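You operate a simulated robot arm through the tools that you are given. There is no shell and no other tool. Be economical: measure what you need, move in short steps, check, and stop when the job is done.

Carry out the task below with a simulated two-armed robot. There is one attempt and no reset: what you move stays moved.

JOB
Fill the outer ring of holes on the yellow rig's board.
Fine: the head starts at S, which keeps its mark; fill no inner hole.

It is judged by the outcome, as a careful person would: the job done as asked, and still so three seconds after it is handed in. It fails if anything else is knocked over, pushed out of place, dropped, spilled or broken.

ROBOT AND FRAMES
Two 7-joint arms with two-finger parallel grippers on one trunk, on a base that drives. Base frame: it is fixed to the floor where the robot stands at the start and does not move with it; the origin is under the middle of the robot, x ahead of it, y to its left, z up. Lengths are in m, angles in degrees, forces in N, time in s.
The left shoulder is at the start at [0.021, 0.101, 1.448], the right one opposite. With the tool pointing down near the work surface each hand reaches from about 0.1 to 0.32 m from the robot's upright axis, wherever it stands, measured 20 degrees to its own side. Payload 2.4 kg a hand.
The tool frame of a hand sits at the grasp point between the pads (the TCP): z along the fingers, y along the line on which they close. The tips reach 0.024 m beyond it. The gripper opens to 0.068 m. The fingers are 0.017 m wide and 0.01 m thick; the gripper's body (0.04 by 0.07 m) begins 0.041 m behind the TCP.
Orientation is that of the tool frame in the base frame, as [roll, pitch, yaw] about the fixed x, y, z axes, in that order (R = Rz(yaw) Ry(pitch) Rx(roll)). With the fingers straight down and closing along the base's y, the tool's x points along the base's -x, its y along +y and its z along -z.

CONTROLS
- The arms move only by the tool step_arm. It takes "left_increments", "right_increments" or both (then of equal length, played together; a hand with none holds still); each is a list of rows, each a list of 7 numbers: the turn, a rotation vector about the tool's x, y, z in degrees, then the shift along the tool's x, y, z in m, then the finger opening in m, from 0 to 0.068. In form: [[ax, ay, az, dx, dy, dz, hand], ...]. A call has 1 to 12 rows; each row is the pose to reach, as a shift and turn from the pose commanded when the call began, along the tool's axes at that moment. A row lasts 0.2 s, in which the tool goes at most 0.05 m and 8.6 degrees; a call with a longer step from one row to the next is refused whole, and so is a gripper value outside its range. A pose out of reach is approached as far as the arm can. The call stops where the force on the tool passes 40 N (or 10 N more than at its start, if that is more) or the arm is blocked; 0.2 s more then pass. Each finger travels about 0.072 m/s and halts on what it meets, pressing with about 35 N; the grip force reading is that of the motor and also rises with nothing between the fingers. The clock runs only during rows and for 0.2 s after the last one: add rows that repeat a pose to give the fingers time. It gives the time, the measured TCP pose, the force on the tool (base axes), the opening and the grip force at its end, in the units of the frame above (readings bear some noise), with the torque about the TCP (base axes, N m) and any sound that the robot's microphone picked up.
- Cameras (640 x 400 px; columns grow to the right, rows downward): "scene" is now at [0.0754, -0.0091, 1.5708]; the picture's right is [-0.14, -0.99, -0.00], its down [-0.88, 0.12, -0.45] and it looks along [0.45, -0.06, -0.89] (base axes); focal length 258 px, centre (320, 200). "left" rides on the left gripper at [0.084, -0.011, -0.075] in its tool frame; the picture's right is [0.13, 0.99, 0.00], its down [-0.60, 0.08, -0.79] and it looks along [-0.79, 0.10, 0.61] (tool axes); focal length 251 px, centre (320, 200). "right" rides on the right gripper at [0.084, 0.011, -0.075] in its tool frame; the picture's right is [-0.13, 0.99, 0.00], its down [-0.60, -0.08, -0.79] and it looks along [-0.79, -0.10, 0.61] (tool axes); focal length 251 px, centre (320, 200).
- camera(camera): a new picture of that camera. It takes no simulated time.
- slide_trunk(by): slides the trunk up (or, below 0, down) by that many m; the arms and the scene camera ride with it, the base frame stays. It gives what a move gives, with no picture.
- roll_base(legs): drives the robot by 1 to 6 legs, each [ahead, left, turn to the left] in m, m and degrees, along the robot's own axes; the way and the turn of a leg run together, so that a leg with both is an arc; at most 1.5 m and 180 degrees a leg. The arms and the cameras ride along, it lands a little off, and it stops where it bumps. It gives what a move gives.
- aim_head(pan, tilt): turns the head with the scene camera to pan (to the left, within 86 degrees either way) and tilt (down, from -29 to 69), counted from straight ahead of the robot. It gives what a move gives.
- locate(camera, pixels): for up to 12 pixels [column, row] of the newest picture of that camera ("zoom" is the newest enlarged one), the place [x, y, z] in the base frame of the surface seen there, good to about 0.002 m. It takes no simulated time.
- enlarge(camera, box): a new picture of the part [left, top, right, bottom] of that camera's present view, enlarged. It takes no simulated time.
- close_job(): hands the job in; it is judged then, once.

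Work in short steps. Measure before you move; look again where a grasp or a placing could have gone wrong, and mend it. You have 80 turns and 58 pictures in all, those below and enlarged ones among them. Open the grippers and draw the arms clear of the work before you hand the job in, unless the task says otherwise; then end with one line.

The tools are called after "Call:" by a JSON object that holds its "method" and its "body". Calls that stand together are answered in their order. step_arm: Moves the arms, as the interface text tells. Its arguments: {"type":"object","properties":{"left_increments":{"type":"array","items":{"type":"array","items":{"type":"number"}}},"right_increments":{"type":"array","items":{"type":"array","items":{"type":"number"}}}},"required":[]} The other tools are called the same way: slide_trunk (by) slides the trunk up or down; roll_base (legs) drives the base; aim_head (pan, tilt) turns the head that bears the scene camera; camera (camera) takes a picture; locate (camera, pixels) gives the place of the surface under pixels of a picture; enlarge (camera, box) takes an enlarged picture of a part of a camera's view; close_job () hands the job in.

At the start:

```text
time: 0.0
left_tool_pos: [0.3182, 0.0758, 1.1236]
left_orientation: [-179.9, -0.1, 180.0]
left_wrist_force: [-0.2, -0.4, 0.8]
left_torque: [0.02, -0.01, 0.0]
left_grip_width: 0.0681
left_grip_force: 0.1
right_tool_pos: [0.2485, -0.211, 1.1224]
right_orientation: [-179.8, 0.0, -179.9]
right_wrist_force: [0.5, 0.0, -1.1]
right_torque: [-0.02, 0.02, 0.0]
right_grip_width: 0.0679
right_grip_force: 0.0
trunk travel left (down, up): [-0.661, 0.189]
robot x, y, heading: [0.0017, -0.0001, -0.0]
head pan, tilt: [-7.8, 63.1]
```

scene: 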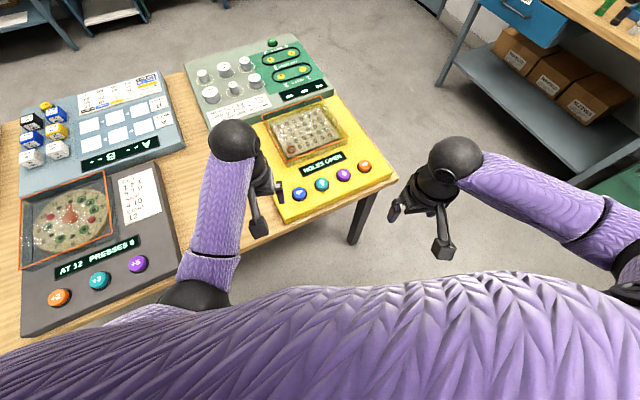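
right: 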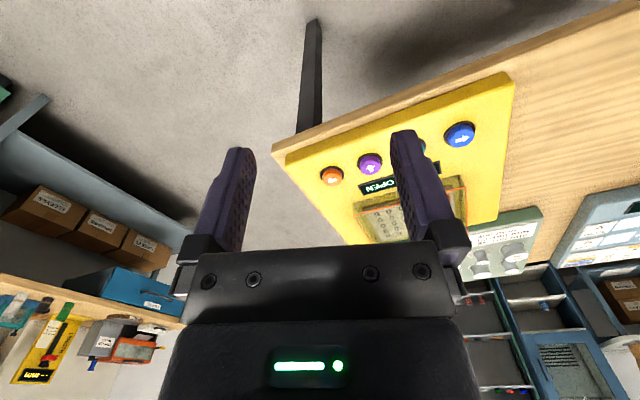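
left: 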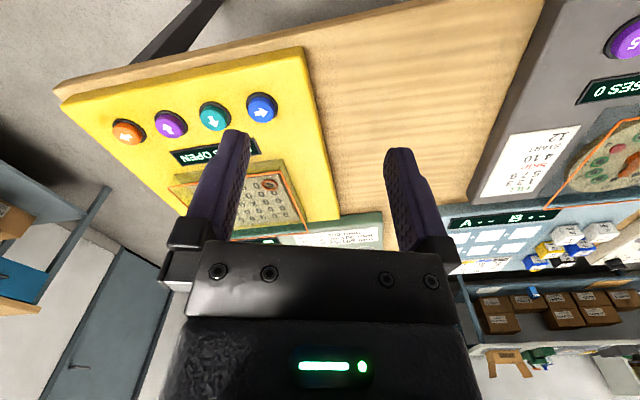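

The yellow rig sits around pixel (320,150) in the scene view, with four arrow buttons and a board of holes. I enlarge it to read it.

Call:
{"method": "enlarge", "body": {"camera": "scene", "box": [250, 90, 400, 220]}}

Call:
{"method": "locate", "body": {"camera": "scene", "pixels": [[300, 193], [322, 184], [343, 175], [364, 166], [290, 150], [320, 110], [270, 215], [390, 180], [305, 130]]}}

```text
3.08 times, centred on (325, 155) of scene
```

zoom: 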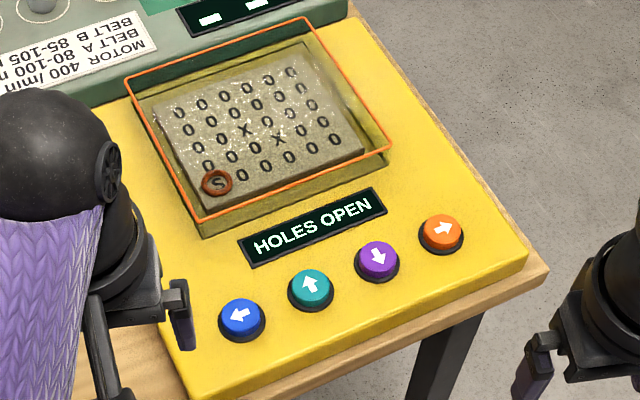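

```text
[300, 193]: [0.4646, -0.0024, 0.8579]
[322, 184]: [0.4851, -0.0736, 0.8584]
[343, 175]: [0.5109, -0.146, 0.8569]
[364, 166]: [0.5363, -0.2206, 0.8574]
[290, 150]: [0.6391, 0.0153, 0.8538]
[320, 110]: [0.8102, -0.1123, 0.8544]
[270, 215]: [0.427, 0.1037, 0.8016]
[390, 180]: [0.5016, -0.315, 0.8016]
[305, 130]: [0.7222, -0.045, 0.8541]
```

The head ring is at S (zoom (218,182)). I enlarge the board further to read the grid and see the rig's front edge.

Call:
{"method": "enlarge", "body": {"camera": "scene", "box": [278, 100, 346, 160]}}

Call:
{"method": "locate", "body": {"camera": "scene", "pixels": [[282, 219], [392, 182], [280, 222], [396, 180], [372, 185], [288, 215], [370, 189]]}}

```text
6.67 times, centred on (312, 130) of scene
```

zoom: 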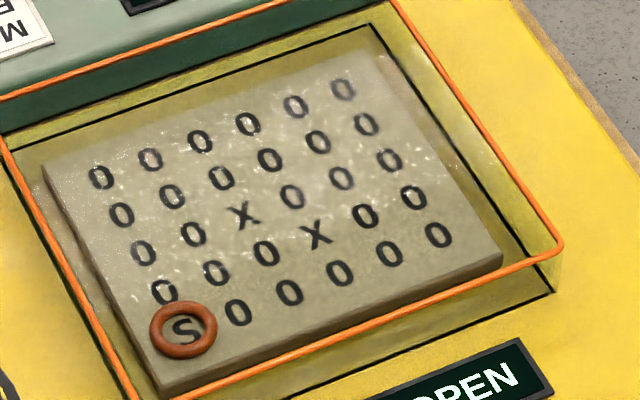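

```text
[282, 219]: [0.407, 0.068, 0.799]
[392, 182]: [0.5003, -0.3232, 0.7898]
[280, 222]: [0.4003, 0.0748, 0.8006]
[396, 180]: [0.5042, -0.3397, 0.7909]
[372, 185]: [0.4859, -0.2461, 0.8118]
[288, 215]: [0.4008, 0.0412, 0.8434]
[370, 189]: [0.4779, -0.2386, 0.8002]
```

The grid is 6×5 with S at bottom-left and X at two inner cells. The outer ring has 17 holes besides S: right×5, up×4, left×5, down×3. The rig faces heading about +18°, so I turn to it and drive to about 0.23 m from the buttons.

Call:
{"method": "roll_base", "body": {"legs": [[0, 0, 18], [0, -0.19, 0], [0.21, 0, 0]]}}

Call:
{"method": "aim_head", "body": {"pan": -10, "tilt": 63}}

Call:
{"method": "camera", "body": {"camera": "scene"}}

```text
time: 3.8
left_tool_pos: [0.5396, 0.0555, 1.1234]
left_orientation: [-180.0, -0.1, -162.1]
left_wrist_force: [0.2, 0.0, -0.1]
left_torque: [0.01, 0.01, -0.01]
left_grip_width: 0.068
left_grip_force: 0.0
right_tool_pos: [0.5605, -0.2388, 1.1221]
right_orientation: [-180.0, -0.1, -161.9]
right_wrist_force: [0.2, 0.2, 0.9]
right_torque: [0.02, 0.01, -0.01]
right_grip_width: 0.0678
right_grip_force: 0.0
trunk travel left (down, up): [-0.661, 0.189]
robot x, y, heading: [0.2589, -0.1169, 18.0]
head pan, tilt: [-7.8, 63.1]
```

```text
time: 4.4
left_tool_pos: [0.5371, 0.0545, 1.124]
left_orientation: [-179.9, 0.1, -162.1]
left_wrist_force: [0.2, 1.3, 0.1]
left_torque: [-0.02, 0.0, 0.0]
left_grip_width: 0.068
left_grip_force: 0.1
right_tool_pos: [0.5608, -0.2397, 1.1237]
right_orientation: [-179.9, 0.1, -162.0]
right_wrist_force: [-0.4, -0.3, 0.2]
right_torque: [0.03, 0.01, 0.0]
right_grip_width: 0.0676
right_grip_force: 0.0
trunk travel left (down, up): [-0.661, 0.189]
robot x, y, heading: [0.259, -0.1163, 17.6]
head pan, tilt: [-10.0, 63.0]
```

```text
52 pictures are left
```

scene: 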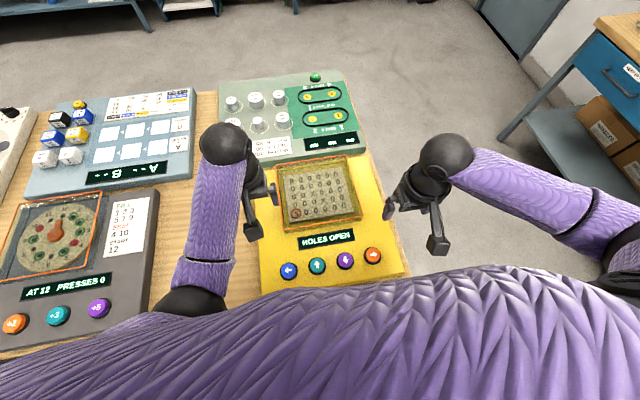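

Drive landed well; buttons at (288,271), (317,265), (345,260), (373,255). I locate them and the height of the orange frame.

Call:
{"method": "enlarge", "body": {"camera": "scene", "box": [260, 150, 410, 290]}}

Call:
{"method": "locate", "body": {"camera": "scene", "pixels": [[288, 270], [317, 265], [345, 259], [372, 254], [284, 227], [360, 214], [350, 155]]}}

```text
2.86 times, centred on (335, 220) of scene
```

zoom: 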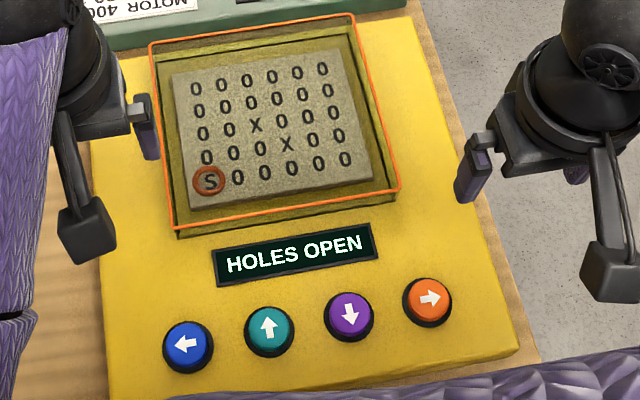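

```text
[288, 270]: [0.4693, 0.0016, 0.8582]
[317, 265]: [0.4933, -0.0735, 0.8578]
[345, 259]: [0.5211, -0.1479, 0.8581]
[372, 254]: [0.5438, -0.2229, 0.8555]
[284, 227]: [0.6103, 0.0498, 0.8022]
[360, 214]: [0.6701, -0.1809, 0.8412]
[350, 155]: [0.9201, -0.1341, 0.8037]
```

Orange button centre at about (0.544,-0.223,0.857). I close the right hand and descend to hover about 3 cm above it.

Call:
{"method": "step_arm", "body": {"right_increments": [[0, 0, 0, 0.003, 0.006, 0.03, 0.03], [0, 0, 0, 0.006, 0.012, 0.065, 0], [0, 0, 0, 0.011, 0.0214, 0.1, 0], [0, 0, 0, 0.011, 0.0214, 0.135, 0], [0, 0, 0, 0.011, 0.0214, 0.17, 0], [0, 0, 0, 0.011, 0.0214, 0.2, 0], [0, 0, 0, 0.011, 0.0214, 0.21, 0], [0, 0, 0, 0.011, 0.0214, 0.21, 0]]}}

Call:
{"method": "camera", "body": {"camera": "right"}}

Call:
{"method": "camera", "body": {"camera": "scene"}}

```text
time: 6.2
left_tool_pos: [0.5382, 0.054, 1.1232]
left_orientation: [-179.9, 0.0, -162.1]
left_wrist_force: [0.2, 0.1, 0.0]
left_torque: [0.03, 0.02, 0.0]
left_grip_width: 0.0677
left_grip_force: 0.1
right_tool_pos: [0.5437, -0.2226, 0.9103]
right_orientation: [-179.9, -0.1, -162.0]
right_wrist_force: [0.1, 0.2, -0.4]
right_torque: [0.02, 0.03, 0.0]
right_grip_width: 0.0
right_grip_force: 23.6
trunk travel left (down, up): [-0.661, 0.189]
robot x, y, heading: [0.2623, -0.1146, 18.0]
head pan, tilt: [-10.0, 63.0]
```

```text
50 pictures are left
```

right: 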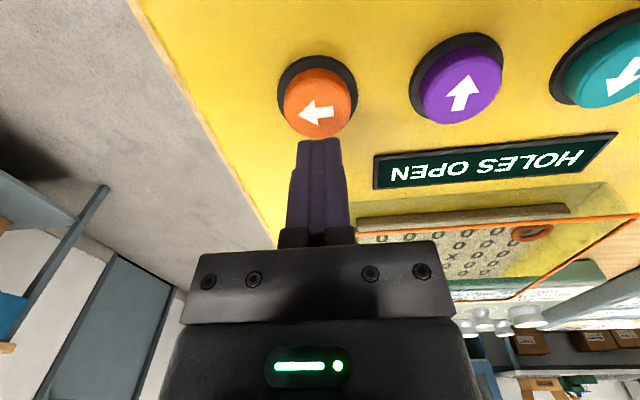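

```text
49 pictures are left
```

scene: 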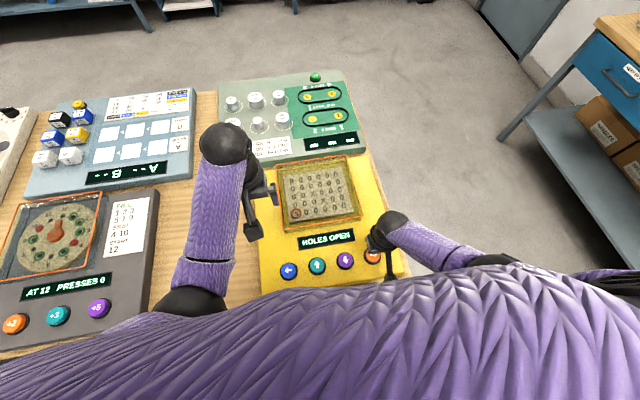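

Fingertips hover over the orange button. One test press: down ~6 mm past its top and back up, watching force and sound.

Call:
{"method": "step_arm", "body": {"right_increments": [[0, 0, 0, 0, 0, 0.02, 0], [0, 0, 0, 0, 0, 0.029, 0], [0, 0, 0, 0, 0, 0.034, 0], [0, 0, 0, 0, 0, 0.015, 0], [0, 0, 0, 0, 0, 0.01, 0]]}}

Call:
{"method": "enlarge", "body": {"camera": "scene", "box": [260, 150, 410, 290]}}

```text
time: 7.4
left_tool_pos: [0.5381, 0.0539, 1.1235]
left_orientation: [179.9, -0.1, -162.1]
left_wrist_force: [-1.0, -0.1, -0.5]
left_torque: [-0.01, 0.0, 0.0]
left_grip_width: 0.0681
left_grip_force: 0.1
right_tool_pos: [0.5435, -0.222, 0.9023]
right_orientation: [-179.9, 0.0, -162.0]
right_wrist_force: [0.8, 0.2, -0.3]
right_torque: [0.0, 0.01, 0.02]
right_grip_width: 0.0
right_grip_force: 23.3
trunk travel left (down, up): [-0.661, 0.189]
robot x, y, heading: [0.2583, -0.1117, 17.8]
head pan, tilt: [-10.0, 63.0]
```

```text
2.86 times, centred on (335, 220) of scene
```

zoom: 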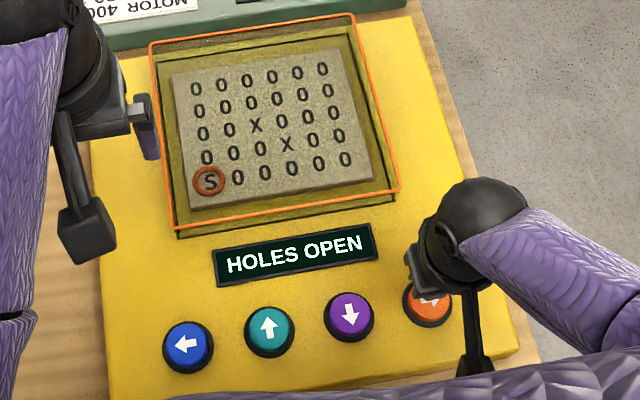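

No sound and the head has not moved; pressing deeper, ~10 mm past the top.

Call:
{"method": "step_arm", "body": {"right_increments": [[0, 0, 0, 0, 0, 0.02, 0], [0, 0, 0, 0, 0, 0.026, 0], [0, 0, 0, 0, 0, 0.031, 0]]}}

Call:
{"method": "enlarge", "body": {"camera": "scene", "box": [260, 150, 410, 290]}}

```text
time: 8.2
left_tool_pos: [0.5372, 0.0553, 1.1236]
left_orientation: [179.9, 0.2, -162.1]
left_wrist_force: [-0.9, 0.0, -0.3]
left_torque: [0.0, 0.0, -0.02]
left_grip_width: 0.0678
left_grip_force: 0.0
right_tool_pos: [0.5459, -0.2234, 0.874]
right_orientation: [-179.9, 0.2, -162.1]
right_wrist_force: [4.4, -1.6, 22.9]
right_torque: [-0.06, -0.08, -0.09]
right_grip_width: 0.0002
right_grip_force: 23.6
trunk travel left (down, up): [-0.661, 0.189]
robot x, y, heading: [0.2629, -0.1185, 18.0]
head pan, tilt: [-10.0, 63.0]
heard: click
```

```text
2.86 times, centred on (335, 220) of scene
```

zoom: 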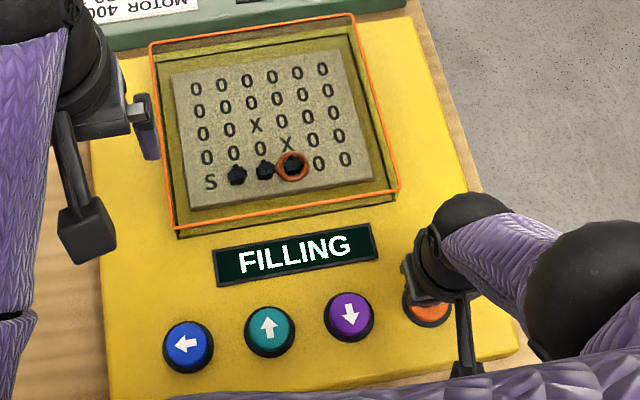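

A click: the head has moved 3 cells right, filling them ("FILLING"). I release now and see whether it stops or slides on.

Call:
{"method": "step_arm", "body": {"right_increments": [[0, 0, 0, 0, 0, -0.025, 0]]}}

Call:
{"method": "enlarge", "body": {"camera": "scene", "box": [260, 150, 410, 290]}}

```text
time: 8.6
left_tool_pos: [0.5383, 0.0537, 1.1227]
left_orientation: [-180.0, 0.0, -162.1]
left_wrist_force: [-0.1, -0.9, -0.6]
left_torque: [0.0, 0.02, -0.01]
left_grip_width: 0.0683
left_grip_force: 0.1
right_tool_pos: [0.5446, -0.2214, 0.8962]
right_orientation: [-180.0, -0.1, -162.0]
right_wrist_force: [0.5, -0.8, -0.5]
right_torque: [0.0, 0.03, 0.02]
right_grip_width: 0.0
right_grip_force: 23.6
trunk travel left (down, up): [-0.661, 0.189]
robot x, y, heading: [0.2597, -0.1127, 18.0]
head pan, tilt: [-10.0, 63.0]
```

```text
2.86 times, centred on (335, 220) of scene
```

zoom: 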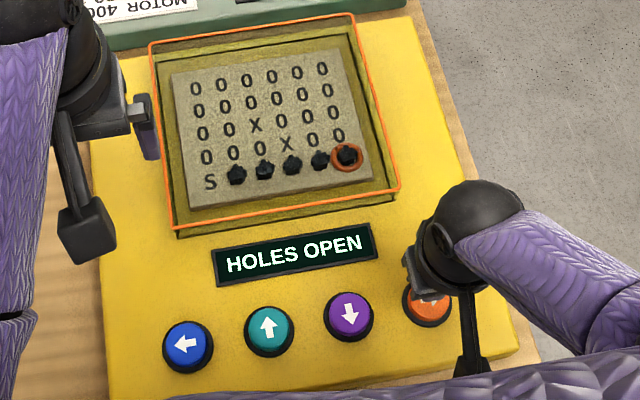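

The head reached the right end with the bottom row filled. Next the green up button at (0.493,-0.0735): raise and move 0.156 m along tool y.

Call:
{"method": "step_arm", "body": {"right_increments": [[0, 0, 0, 0, 0, -0.015, 0], [0, 0, 0, 0.001, 0.04, -0.015, 0], [0, 0, 0, 0.002, 0.08, -0.015, 0], [0, 0, 0, 0.003, 0.12, -0.015, 0], [0, 0, 0, 0.003, 0.1565, -0.015, 0], [0, 0, 0, 0.003, 0.1565, -0.015, 0]]}}

Call:
{"method": "camera", "body": {"camera": "right"}}

```text
time: 10.0
left_tool_pos: [0.538, 0.0545, 1.1233]
left_orientation: [-179.9, 0.0, -162.1]
left_wrist_force: [0.7, 0.2, -0.4]
left_torque: [-0.04, 0.01, 0.02]
left_grip_width: 0.0682
left_grip_force: 0.1
right_tool_pos: [0.4923, -0.0758, 0.9101]
right_orientation: [-179.9, 0.0, -162.0]
right_wrist_force: [-0.9, -0.7, 0.0]
right_torque: [0.02, 0.03, -0.01]
right_grip_width: 0.0
right_grip_force: 22.6
trunk travel left (down, up): [-0.661, 0.189]
robot x, y, heading: [0.2604, -0.1138, 18.0]
head pan, tilt: [-10.0, 63.0]
```

```text
45 pictures are left
```

right: 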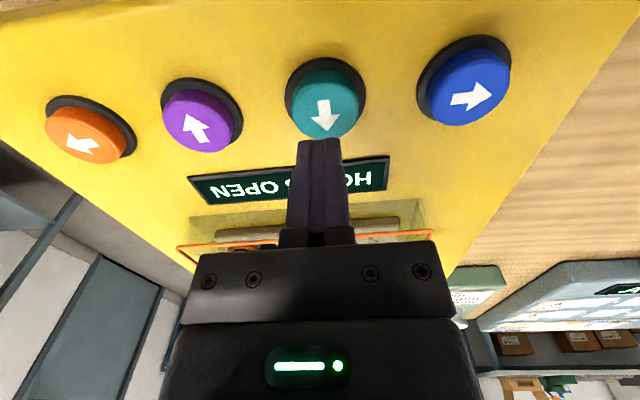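

Over green. Press to the same depth that clicked, then release immediately.

Call:
{"method": "step_arm", "body": {"right_increments": [[0, 0, 0, 0, 0, 0.025, 0], [0, 0, 0, 0, 0, 0.034, 0], [0, 0, 0, 0, 0, 0.039, 0], [0, 0, 0, 0, 0, 0.01, 0]]}}

Call:
{"method": "enlarge", "body": {"camera": "scene", "box": [260, 150, 410, 290]}}

```text
time: 11.0
left_tool_pos: [0.5378, 0.0537, 1.1236]
left_orientation: [179.9, 0.0, -162.1]
left_wrist_force: [-0.3, -0.9, 0.5]
left_torque: [0.0, -0.02, -0.03]
left_grip_width: 0.0681
left_grip_force: 0.1
right_tool_pos: [0.4935, -0.0769, 0.9003]
right_orientation: [-180.0, 0.0, -161.9]
right_wrist_force: [0.6, 0.2, 0.0]
right_torque: [-0.01, 0.0, 0.01]
right_grip_width: 0.0
right_grip_force: 23.7
right hand out of reach, approached as far as the arm can: row 1, 2, 3
trunk travel left (down, up): [-0.661, 0.189]
robot x, y, heading: [0.2566, -0.1158, 17.9]
head pan, tilt: [-10.0, 63.0]
```

```text
2.86 times, centred on (335, 220) of scene
```

zoom: 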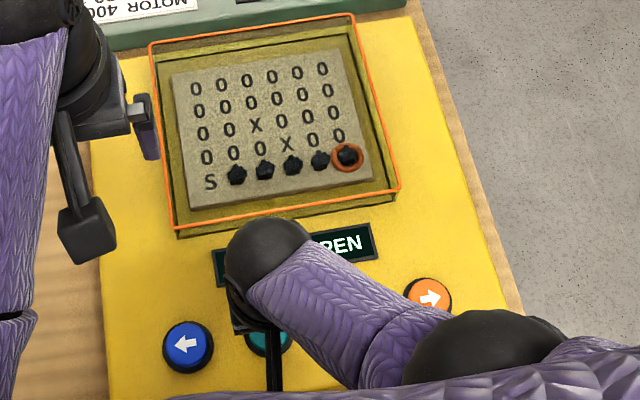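

Rows were out of reach at this low cross-body pose. I lift the hand and drive the base 0.13 m left so green and blue sit more in front of the right arm.

Call:
{"method": "step_arm", "body": {"right_increments": [[0, 0, 0, 0, -0.02, -0.04, 0], [0, 0, 0, 0, -0.05, -0.08, 0], [0, 0, 0, 0, -0.08, -0.1, 0], [0, 0, 0, 0, -0.11, -0.1, 0]]}}

Call:
{"method": "roll_base", "body": {"legs": [[0, 0.13, 0]]}}

Call:
{"method": "camera", "body": {"camera": "scene"}}

```text
time: 12.0
left_tool_pos: [0.5398, 0.0531, 1.1236]
left_orientation: [-179.9, 0.0, -162.0]
left_wrist_force: [-0.1, -0.5, 0.3]
left_torque: [0.02, 0.01, 0.0]
left_grip_width: 0.0681
left_grip_force: 0.0
right_tool_pos: [0.5265, -0.1806, 1.002]
right_orientation: [-179.9, -0.1, -162.0]
right_wrist_force: [0.6, 0.1, 0.4]
right_torque: [0.0, -0.01, 0.0]
right_grip_width: 0.0005
right_grip_force: 23.6
trunk travel left (down, up): [-0.661, 0.189]
robot x, y, heading: [0.2608, -0.1169, 17.6]
head pan, tilt: [-10.0, 63.0]
```

```text
time: 13.3
left_tool_pos: [0.4987, 0.1763, 1.1234]
left_orientation: [-179.8, 0.0, -162.1]
left_wrist_force: [0.0, -0.8, 0.2]
left_torque: [-0.03, 0.0, 0.01]
left_grip_width: 0.068
left_grip_force: 0.0
right_tool_pos: [0.4865, -0.0574, 1.0007]
right_orientation: [-179.9, 0.0, -162.0]
right_wrist_force: [-1.0, -0.3, 0.9]
right_torque: [0.01, 0.02, -0.01]
right_grip_width: 0.0002
right_grip_force: 24.3
trunk travel left (down, up): [-0.661, 0.189]
robot x, y, heading: [0.2236, 0.0069, 17.9]
head pan, tilt: [-10.0, 63.0]
```

```text
43 pictures are left
```

scene: 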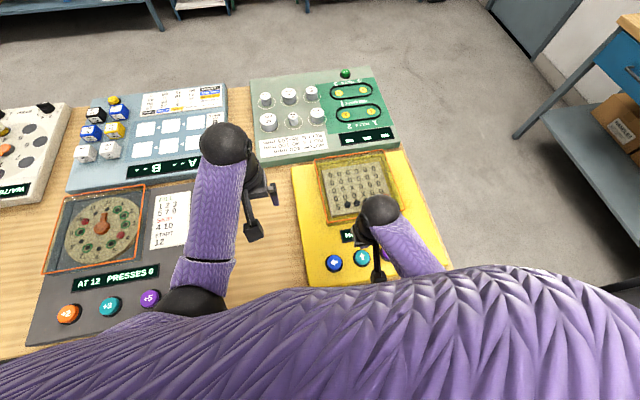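

Now descend over green: shift tool y by -0.017 and down 0.09.

Call:
{"method": "step_arm", "body": {"right_increments": [[0, 0, 0, -0.0015, -0.0174, 0.03, 0], [0, 0, 0, -0.0015, -0.0174, 0.06, 0], [0, 0, 0, -0.0015, -0.0174, 0.09, 0], [0, 0, 0, -0.0015, -0.0174, 0.09, 0]]}}

Call:
{"method": "camera", "body": {"camera": "right"}}

```text
time: 14.3
left_tool_pos: [0.499, 0.1748, 1.1249]
left_orientation: [-180.0, 0.0, -162.0]
left_wrist_force: [-0.1, 0.5, -0.3]
left_torque: [-0.01, 0.02, -0.03]
left_grip_width: 0.0682
left_grip_force: 0.0
right_tool_pos: [0.4928, -0.0729, 0.9123]
right_orientation: [-179.8, 0.0, -162.0]
right_wrist_force: [0.6, -0.4, 0.2]
right_torque: [0.04, -0.01, -0.01]
right_grip_width: 0.0001
right_grip_force: 23.9
trunk travel left (down, up): [-0.661, 0.189]
robot x, y, heading: [0.2207, 0.0051, 18.0]
head pan, tilt: [-10.0, 63.0]
```

```text
42 pictures are left
```

right: 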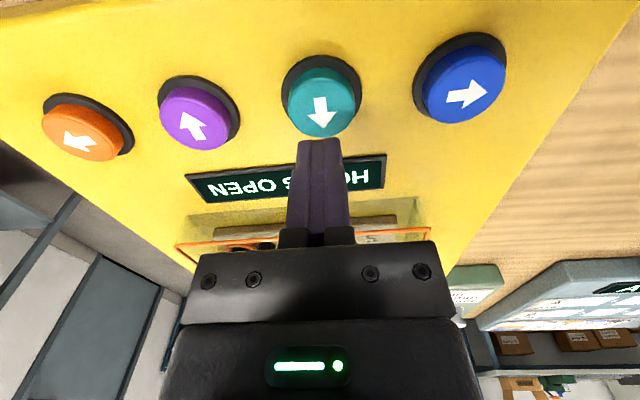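

Aligned on green. Press to the clicking depth (about 0.872) and release at once.

Call:
{"method": "step_arm", "body": {"right_increments": [[0, 0, 0, 0, 0, 0.025, 0], [0, 0, 0, 0, 0, 0.035, 0], [0, 0, 0, 0, 0, 0.04, 0], [0, 0, 0, 0, 0, 0.01, 0]]}}

Call:
{"method": "enlarge", "body": {"camera": "scene", "box": [290, 140, 440, 290]}}

```text
time: 15.3
left_tool_pos: [0.499, 0.1749, 1.1233]
left_orientation: [-180.0, 0.0, -162.1]
left_wrist_force: [0.7, 0.8, -0.1]
left_torque: [-0.03, 0.01, 0.01]
left_grip_width: 0.068
left_grip_force: 0.1
right_tool_pos: [0.4932, -0.0725, 0.9022]
right_orientation: [-179.9, -0.1, -161.9]
right_wrist_force: [-0.7, -0.1, 0.5]
right_torque: [0.0, 0.0, 0.01]
right_grip_width: 0.0
right_grip_force: 23.5
trunk travel left (down, up): [-0.661, 0.189]
robot x, y, heading: [0.2202, 0.0068, 17.8]
head pan, tilt: [-10.0, 63.0]
heard: click
```

```text
2.67 times, centred on (365, 215) of scene
```

zoom: 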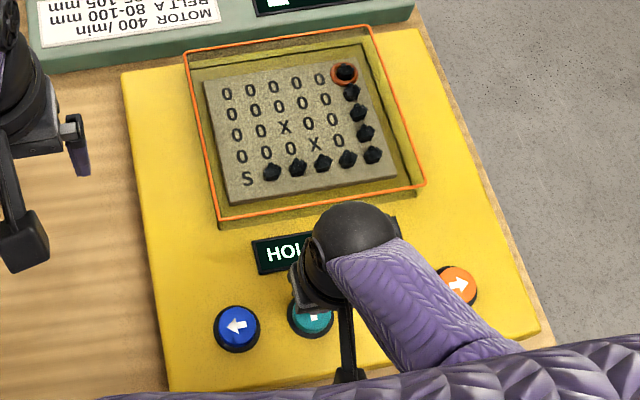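

One press slides the head to the wall; right column is filled. Next blue (left): move 0.078 m along tool y, and press/release.

Call:
{"method": "step_arm", "body": {"right_increments": [[0, 0, 0, 0, 0, -0.01, 0], [0, 0, 0, 0, 0.04, -0.01, 0], [0, 0, 0, 0, 0.078, -0.01, 0], [0, 0, 0, 0, 0.078, -0.01, 0], [0, 0, 0, 0, 0.078, 0.015, 0], [0, 0, 0, 0, 0.078, 0.025, 0], [0, 0, 0, 0, 0.078, 0.03, 0], [0, 0, 0, 0, 0.078, 0, 0], [0, 0, 0, 0, 0.078, 0, 0]]}}

Call:
{"method": "enlarge", "body": {"camera": "scene", "box": [290, 140, 440, 290]}}

```text
time: 17.3
left_tool_pos: [0.4985, 0.1763, 1.1241]
left_orientation: [180.0, 0.0, -162.1]
left_wrist_force: [0.1, 0.6, 0.0]
left_torque: [0.04, 0.0, -0.02]
left_grip_width: 0.0681
left_grip_force: 0.1
right_tool_pos: [0.4695, -0.0006, 0.9006]
right_orientation: [-179.9, 0.1, -161.9]
right_wrist_force: [-0.8, -0.1, 0.5]
right_torque: [0.0, 0.02, 0.03]
right_grip_width: 0.0002
right_grip_force: 23.7
right hand out of reach, approached as far as the arm can: row 6, 7
trunk travel left (down, up): [-0.661, 0.189]
robot x, y, heading: [0.2218, 0.009, 17.6]
head pan, tilt: [-10.0, 63.0]
```

```text
2.67 times, centred on (365, 215) of scene
```

zoom: 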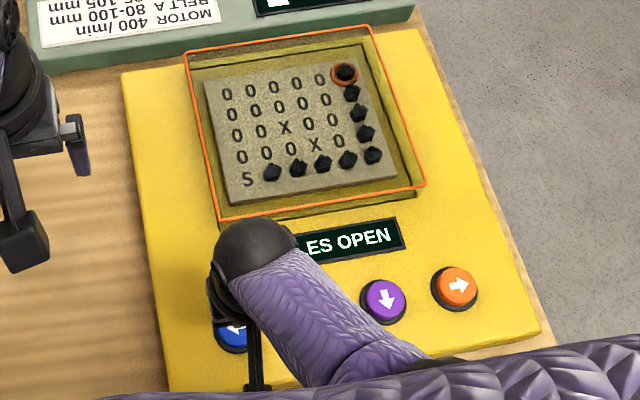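

Blue's depth was out of reach by a little. Lift, shift the hand right and drive the base 0.08 m left.

Call:
{"method": "step_arm", "body": {"right_increments": [[0, 0, 0, 0, 0, -0.04, 0], [0, 0, 0, 0, -0.04, -0.04, 0], [0, 0, 0, 0, -0.08, -0.04, 0]]}}

Call:
{"method": "roll_base", "body": {"legs": [[0, 0.08, 0]]}}

```text
time: 18.1
left_tool_pos: [0.5001, 0.1753, 1.1241]
left_orientation: [180.0, -0.1, -162.1]
left_wrist_force: [0.3, 0.0, 0.5]
left_torque: [0.0, 0.0, 0.01]
left_grip_width: 0.0679
left_grip_force: 0.0
right_tool_pos: [0.4941, -0.0766, 0.9405]
right_orientation: [180.0, 0.0, -161.9]
right_wrist_force: [0.3, 0.4, 0.0]
right_torque: [0.01, 0.02, -0.01]
right_grip_width: 0.0
right_grip_force: 23.5
trunk travel left (down, up): [-0.661, 0.189]
robot x, y, heading: [0.2218, 0.0024, 17.8]
head pan, tilt: [-10.0, 63.0]
```

```text
time: 19.1
left_tool_pos: [0.4742, 0.2513, 1.1231]
left_orientation: [-179.9, 0.0, -162.0]
left_wrist_force: [0.7, 0.2, -0.6]
left_torque: [-0.01, -0.03, 0.01]
left_grip_width: 0.068
left_grip_force: 0.0
right_tool_pos: [0.4694, 0.0006, 0.9406]
right_orientation: [-179.9, 0.0, -161.8]
right_wrist_force: [-0.8, 1.0, 0.2]
right_torque: [-0.01, 0.0, 0.0]
right_grip_width: 0.0002
right_grip_force: 24.1
trunk travel left (down, up): [-0.661, 0.189]
robot x, y, heading: [0.1968, 0.0788, 18.1]
head pan, tilt: [-10.0, 63.0]
```

The hand is over blue at (0.469,0.001). Press to 0.872 and release.

Call:
{"method": "step_arm", "body": {"right_increments": [[0, 0, 0, 0, 0.001, 0.03, 0], [0, 0, 0, 0, 0.001, 0.052, 0], [0, 0, 0, 0, 0.001, 0.062, 0], [0, 0, 0, 0, 0.001, 0.068, 0], [0, 0, 0, 0, 0.001, 0.03, 0], [0, 0, 0, 0, 0, 0, 0]]}}

Call:
{"method": "camera", "body": {"camera": "scene"}}

```text
time: 20.6
left_tool_pos: [0.4751, 0.251, 1.1241]
left_orientation: [179.9, -0.1, -161.9]
left_wrist_force: [0.4, -0.3, -0.4]
left_torque: [0.04, 0.0, -0.06]
left_grip_width: 0.068
left_grip_force: 0.1
right_tool_pos: [0.4696, -0.0026, 0.9404]
right_orientation: [-179.9, -0.1, -161.9]
right_wrist_force: [0.2, 0.3, -0.3]
right_torque: [0.03, -0.01, -0.02]
right_grip_width: 0.0002
right_grip_force: 23.8
trunk travel left (down, up): [-0.661, 0.189]
robot x, y, heading: [0.1982, 0.0795, 18.1]
head pan, tilt: [-10.0, 63.0]
heard: click
```

```text
39 pictures are left
```

scene: 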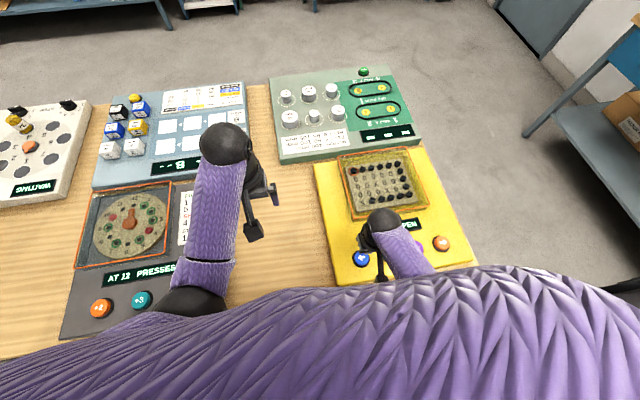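

The click came; top row seems filled. Now drive 0.10 m right and check the board.

Call:
{"method": "roll_base", "body": {"legs": [[0, -0.1, 0]]}}

Call:
{"method": "camera", "body": {"camera": "scene"}}

Call:
{"method": "enlarge", "body": {"camera": "scene", "box": [290, 140, 440, 290]}}

```text
time: 21.7
left_tool_pos: [0.5057, 0.1537, 1.1227]
left_orientation: [179.9, 0.0, -161.9]
left_wrist_force: [0.1, 0.7, 0.6]
left_torque: [0.01, 0.01, 0.02]
left_grip_width: 0.0684
left_grip_force: 0.0
right_tool_pos: [0.5006, -0.0991, 0.9406]
right_orientation: [-180.0, 0.0, -161.9]
right_wrist_force: [-0.8, -0.1, -0.1]
right_torque: [-0.01, -0.04, -0.02]
right_grip_width: 0.0
right_grip_force: 23.8
trunk travel left (down, up): [-0.661, 0.189]
robot x, y, heading: [0.2283, -0.0158, 18.1]
head pan, tilt: [-10.0, 63.0]
```

```text
38 pictures are left
```

scene: 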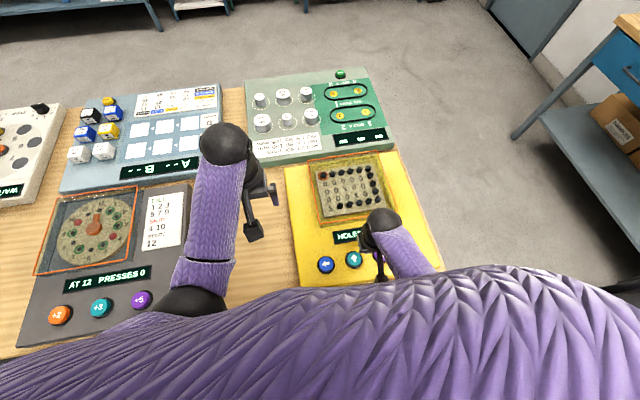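

```text
2.67 times, centred on (365, 215) of scene
```

zoom: 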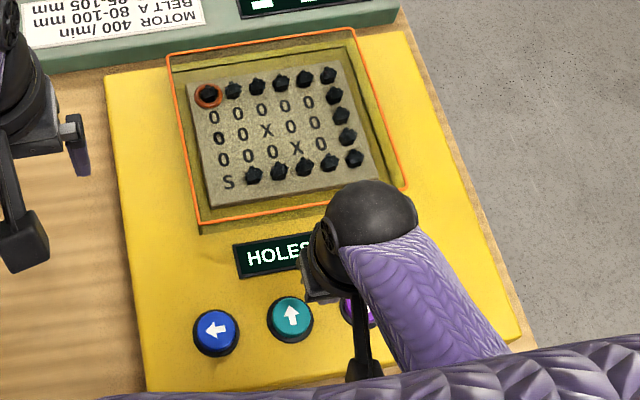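

Top row filled, head at top-left. Now press purple (down): shift tool y -0.053, x -0.004, then press and release.

Call:
{"method": "step_arm", "body": {"right_increments": [[0, 0, 0, -0.002, -0.027, 0, 0], [0, 0, 0, -0.004, -0.0527, 0, 0], [0, 0, 0, -0.004, -0.0527, 0.03, 0], [0, 0, 0, -0.004, -0.0527, 0.052, 0], [0, 0, 0, -0.004, -0.0527, 0.062, 0], [0, 0, 0, -0.004, -0.0527, 0.068, 0], [0, 0, 0, -0.004, -0.0527, 0.03, 0], [0, 0, 0, -0.004, -0.0527, -0.01, 0], [0, 0, 0, -0.004, -0.0527, -0.05, 0]]}}

Call:
{"method": "enlarge", "body": {"camera": "scene", "box": [290, 140, 440, 290]}}

```text
time: 23.7
left_tool_pos: [0.5057, 0.1553, 1.1238]
left_orientation: [-180.0, 0.0, -161.8]
left_wrist_force: [0.6, 0.6, -0.1]
left_torque: [0.01, 0.03, 0.0]
left_grip_width: 0.068
left_grip_force: 0.0
right_tool_pos: [0.5205, -0.1441, 0.9915]
right_orientation: [-180.0, -0.1, -161.9]
right_wrist_force: [-0.1, 0.5, -0.4]
right_torque: [0.03, -0.04, 0.03]
right_grip_width: 0.0
right_grip_force: 23.8
right hand out of reach, approached as far as the arm can: row 6
trunk travel left (down, up): [-0.661, 0.189]
robot x, y, heading: [0.2246, -0.0147, 18.2]
head pan, tilt: [-10.0, 63.0]
heard: click
```

```text
2.67 times, centred on (365, 215) of scene
```

zoom: 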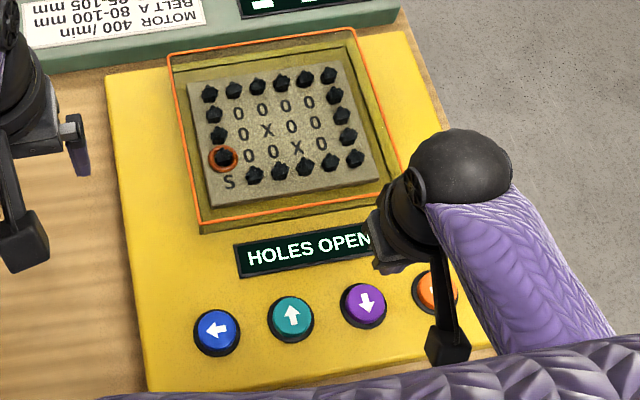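

All 17 outer holes are filled, S keeps its mark, and the inner holes are open. I raise and open the right hand and back away from the bench.

Call:
{"method": "step_arm", "body": {"right_increments": [[0, 0, 0, 0, 0, -0.04, 0], [0, 0, 0, 0, 0, -0.08, 0.02], [0, 0, 0, 0, 0, -0.12, 0.05], [0, 0, 0, 0, 0, -0.12, 0.068], [0, 0, 0, 0, 0, -0.12, 0.068]]}}

Call:
{"method": "roll_base", "body": {"legs": [[-0.2, 0, 0]]}}

Call:
{"method": "camera", "body": {"camera": "scene"}}

```text
time: 24.9
left_tool_pos: [0.5054, 0.1547, 1.1239]
left_orientation: [-180.0, 0.0, -162.0]
left_wrist_force: [-0.2, -0.1, 0.5]
left_torque: [-0.01, -0.02, -0.01]
left_grip_width: 0.068
left_grip_force: 0.1
right_tool_pos: [0.521, -0.1465, 1.1106]
right_orientation: [-179.9, 0.1, -161.8]
right_wrist_force: [0.4, -0.5, -0.3]
right_torque: [0.01, 0.02, 0.03]
right_grip_width: 0.0679
right_grip_force: 0.1
trunk travel left (down, up): [-0.661, 0.189]
robot x, y, heading: [0.226, -0.0125, 18.1]
head pan, tilt: [-10.0, 63.0]
```

```text
time: 26.5
left_tool_pos: [0.3134, 0.0933, 1.1233]
left_orientation: [179.9, -0.1, -161.9]
left_wrist_force: [-0.7, 0.0, 0.3]
left_torque: [-0.01, -0.03, -0.01]
left_grip_width: 0.0678
left_grip_force: 0.1
right_tool_pos: [0.3298, -0.2084, 1.1111]
right_orientation: [-179.9, 0.1, -161.8]
right_wrist_force: [0.1, -0.9, -0.3]
right_torque: [0.05, 0.0, 0.0]
right_grip_width: 0.0681
right_grip_force: 0.1
trunk travel left (down, up): [-0.661, 0.189]
robot x, y, heading: [0.0405, -0.0735, 17.9]
head pan, tilt: [-10.0, 63.0]
```

```text
35 pictures are left
```

scene: 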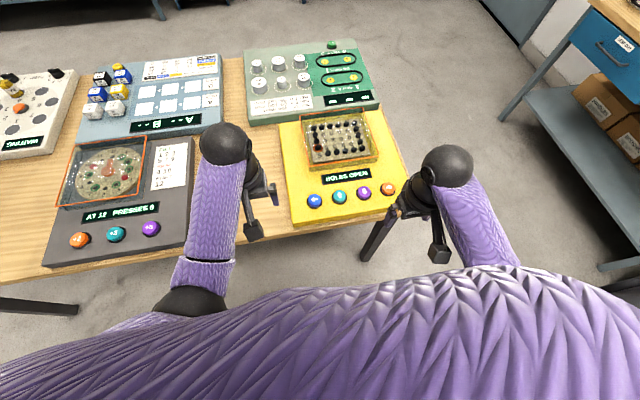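

The ring is complete, nothing else on the bench has been disturbed, and both arms are clear; I hand it in.

Call:
{"method": "close_job", "body": {}}

```text
The job is handed in.
```

The outer ring on the yellow rig's board is full: all 17 holes are filled, S keeps its mark, and no inner hole was touched.
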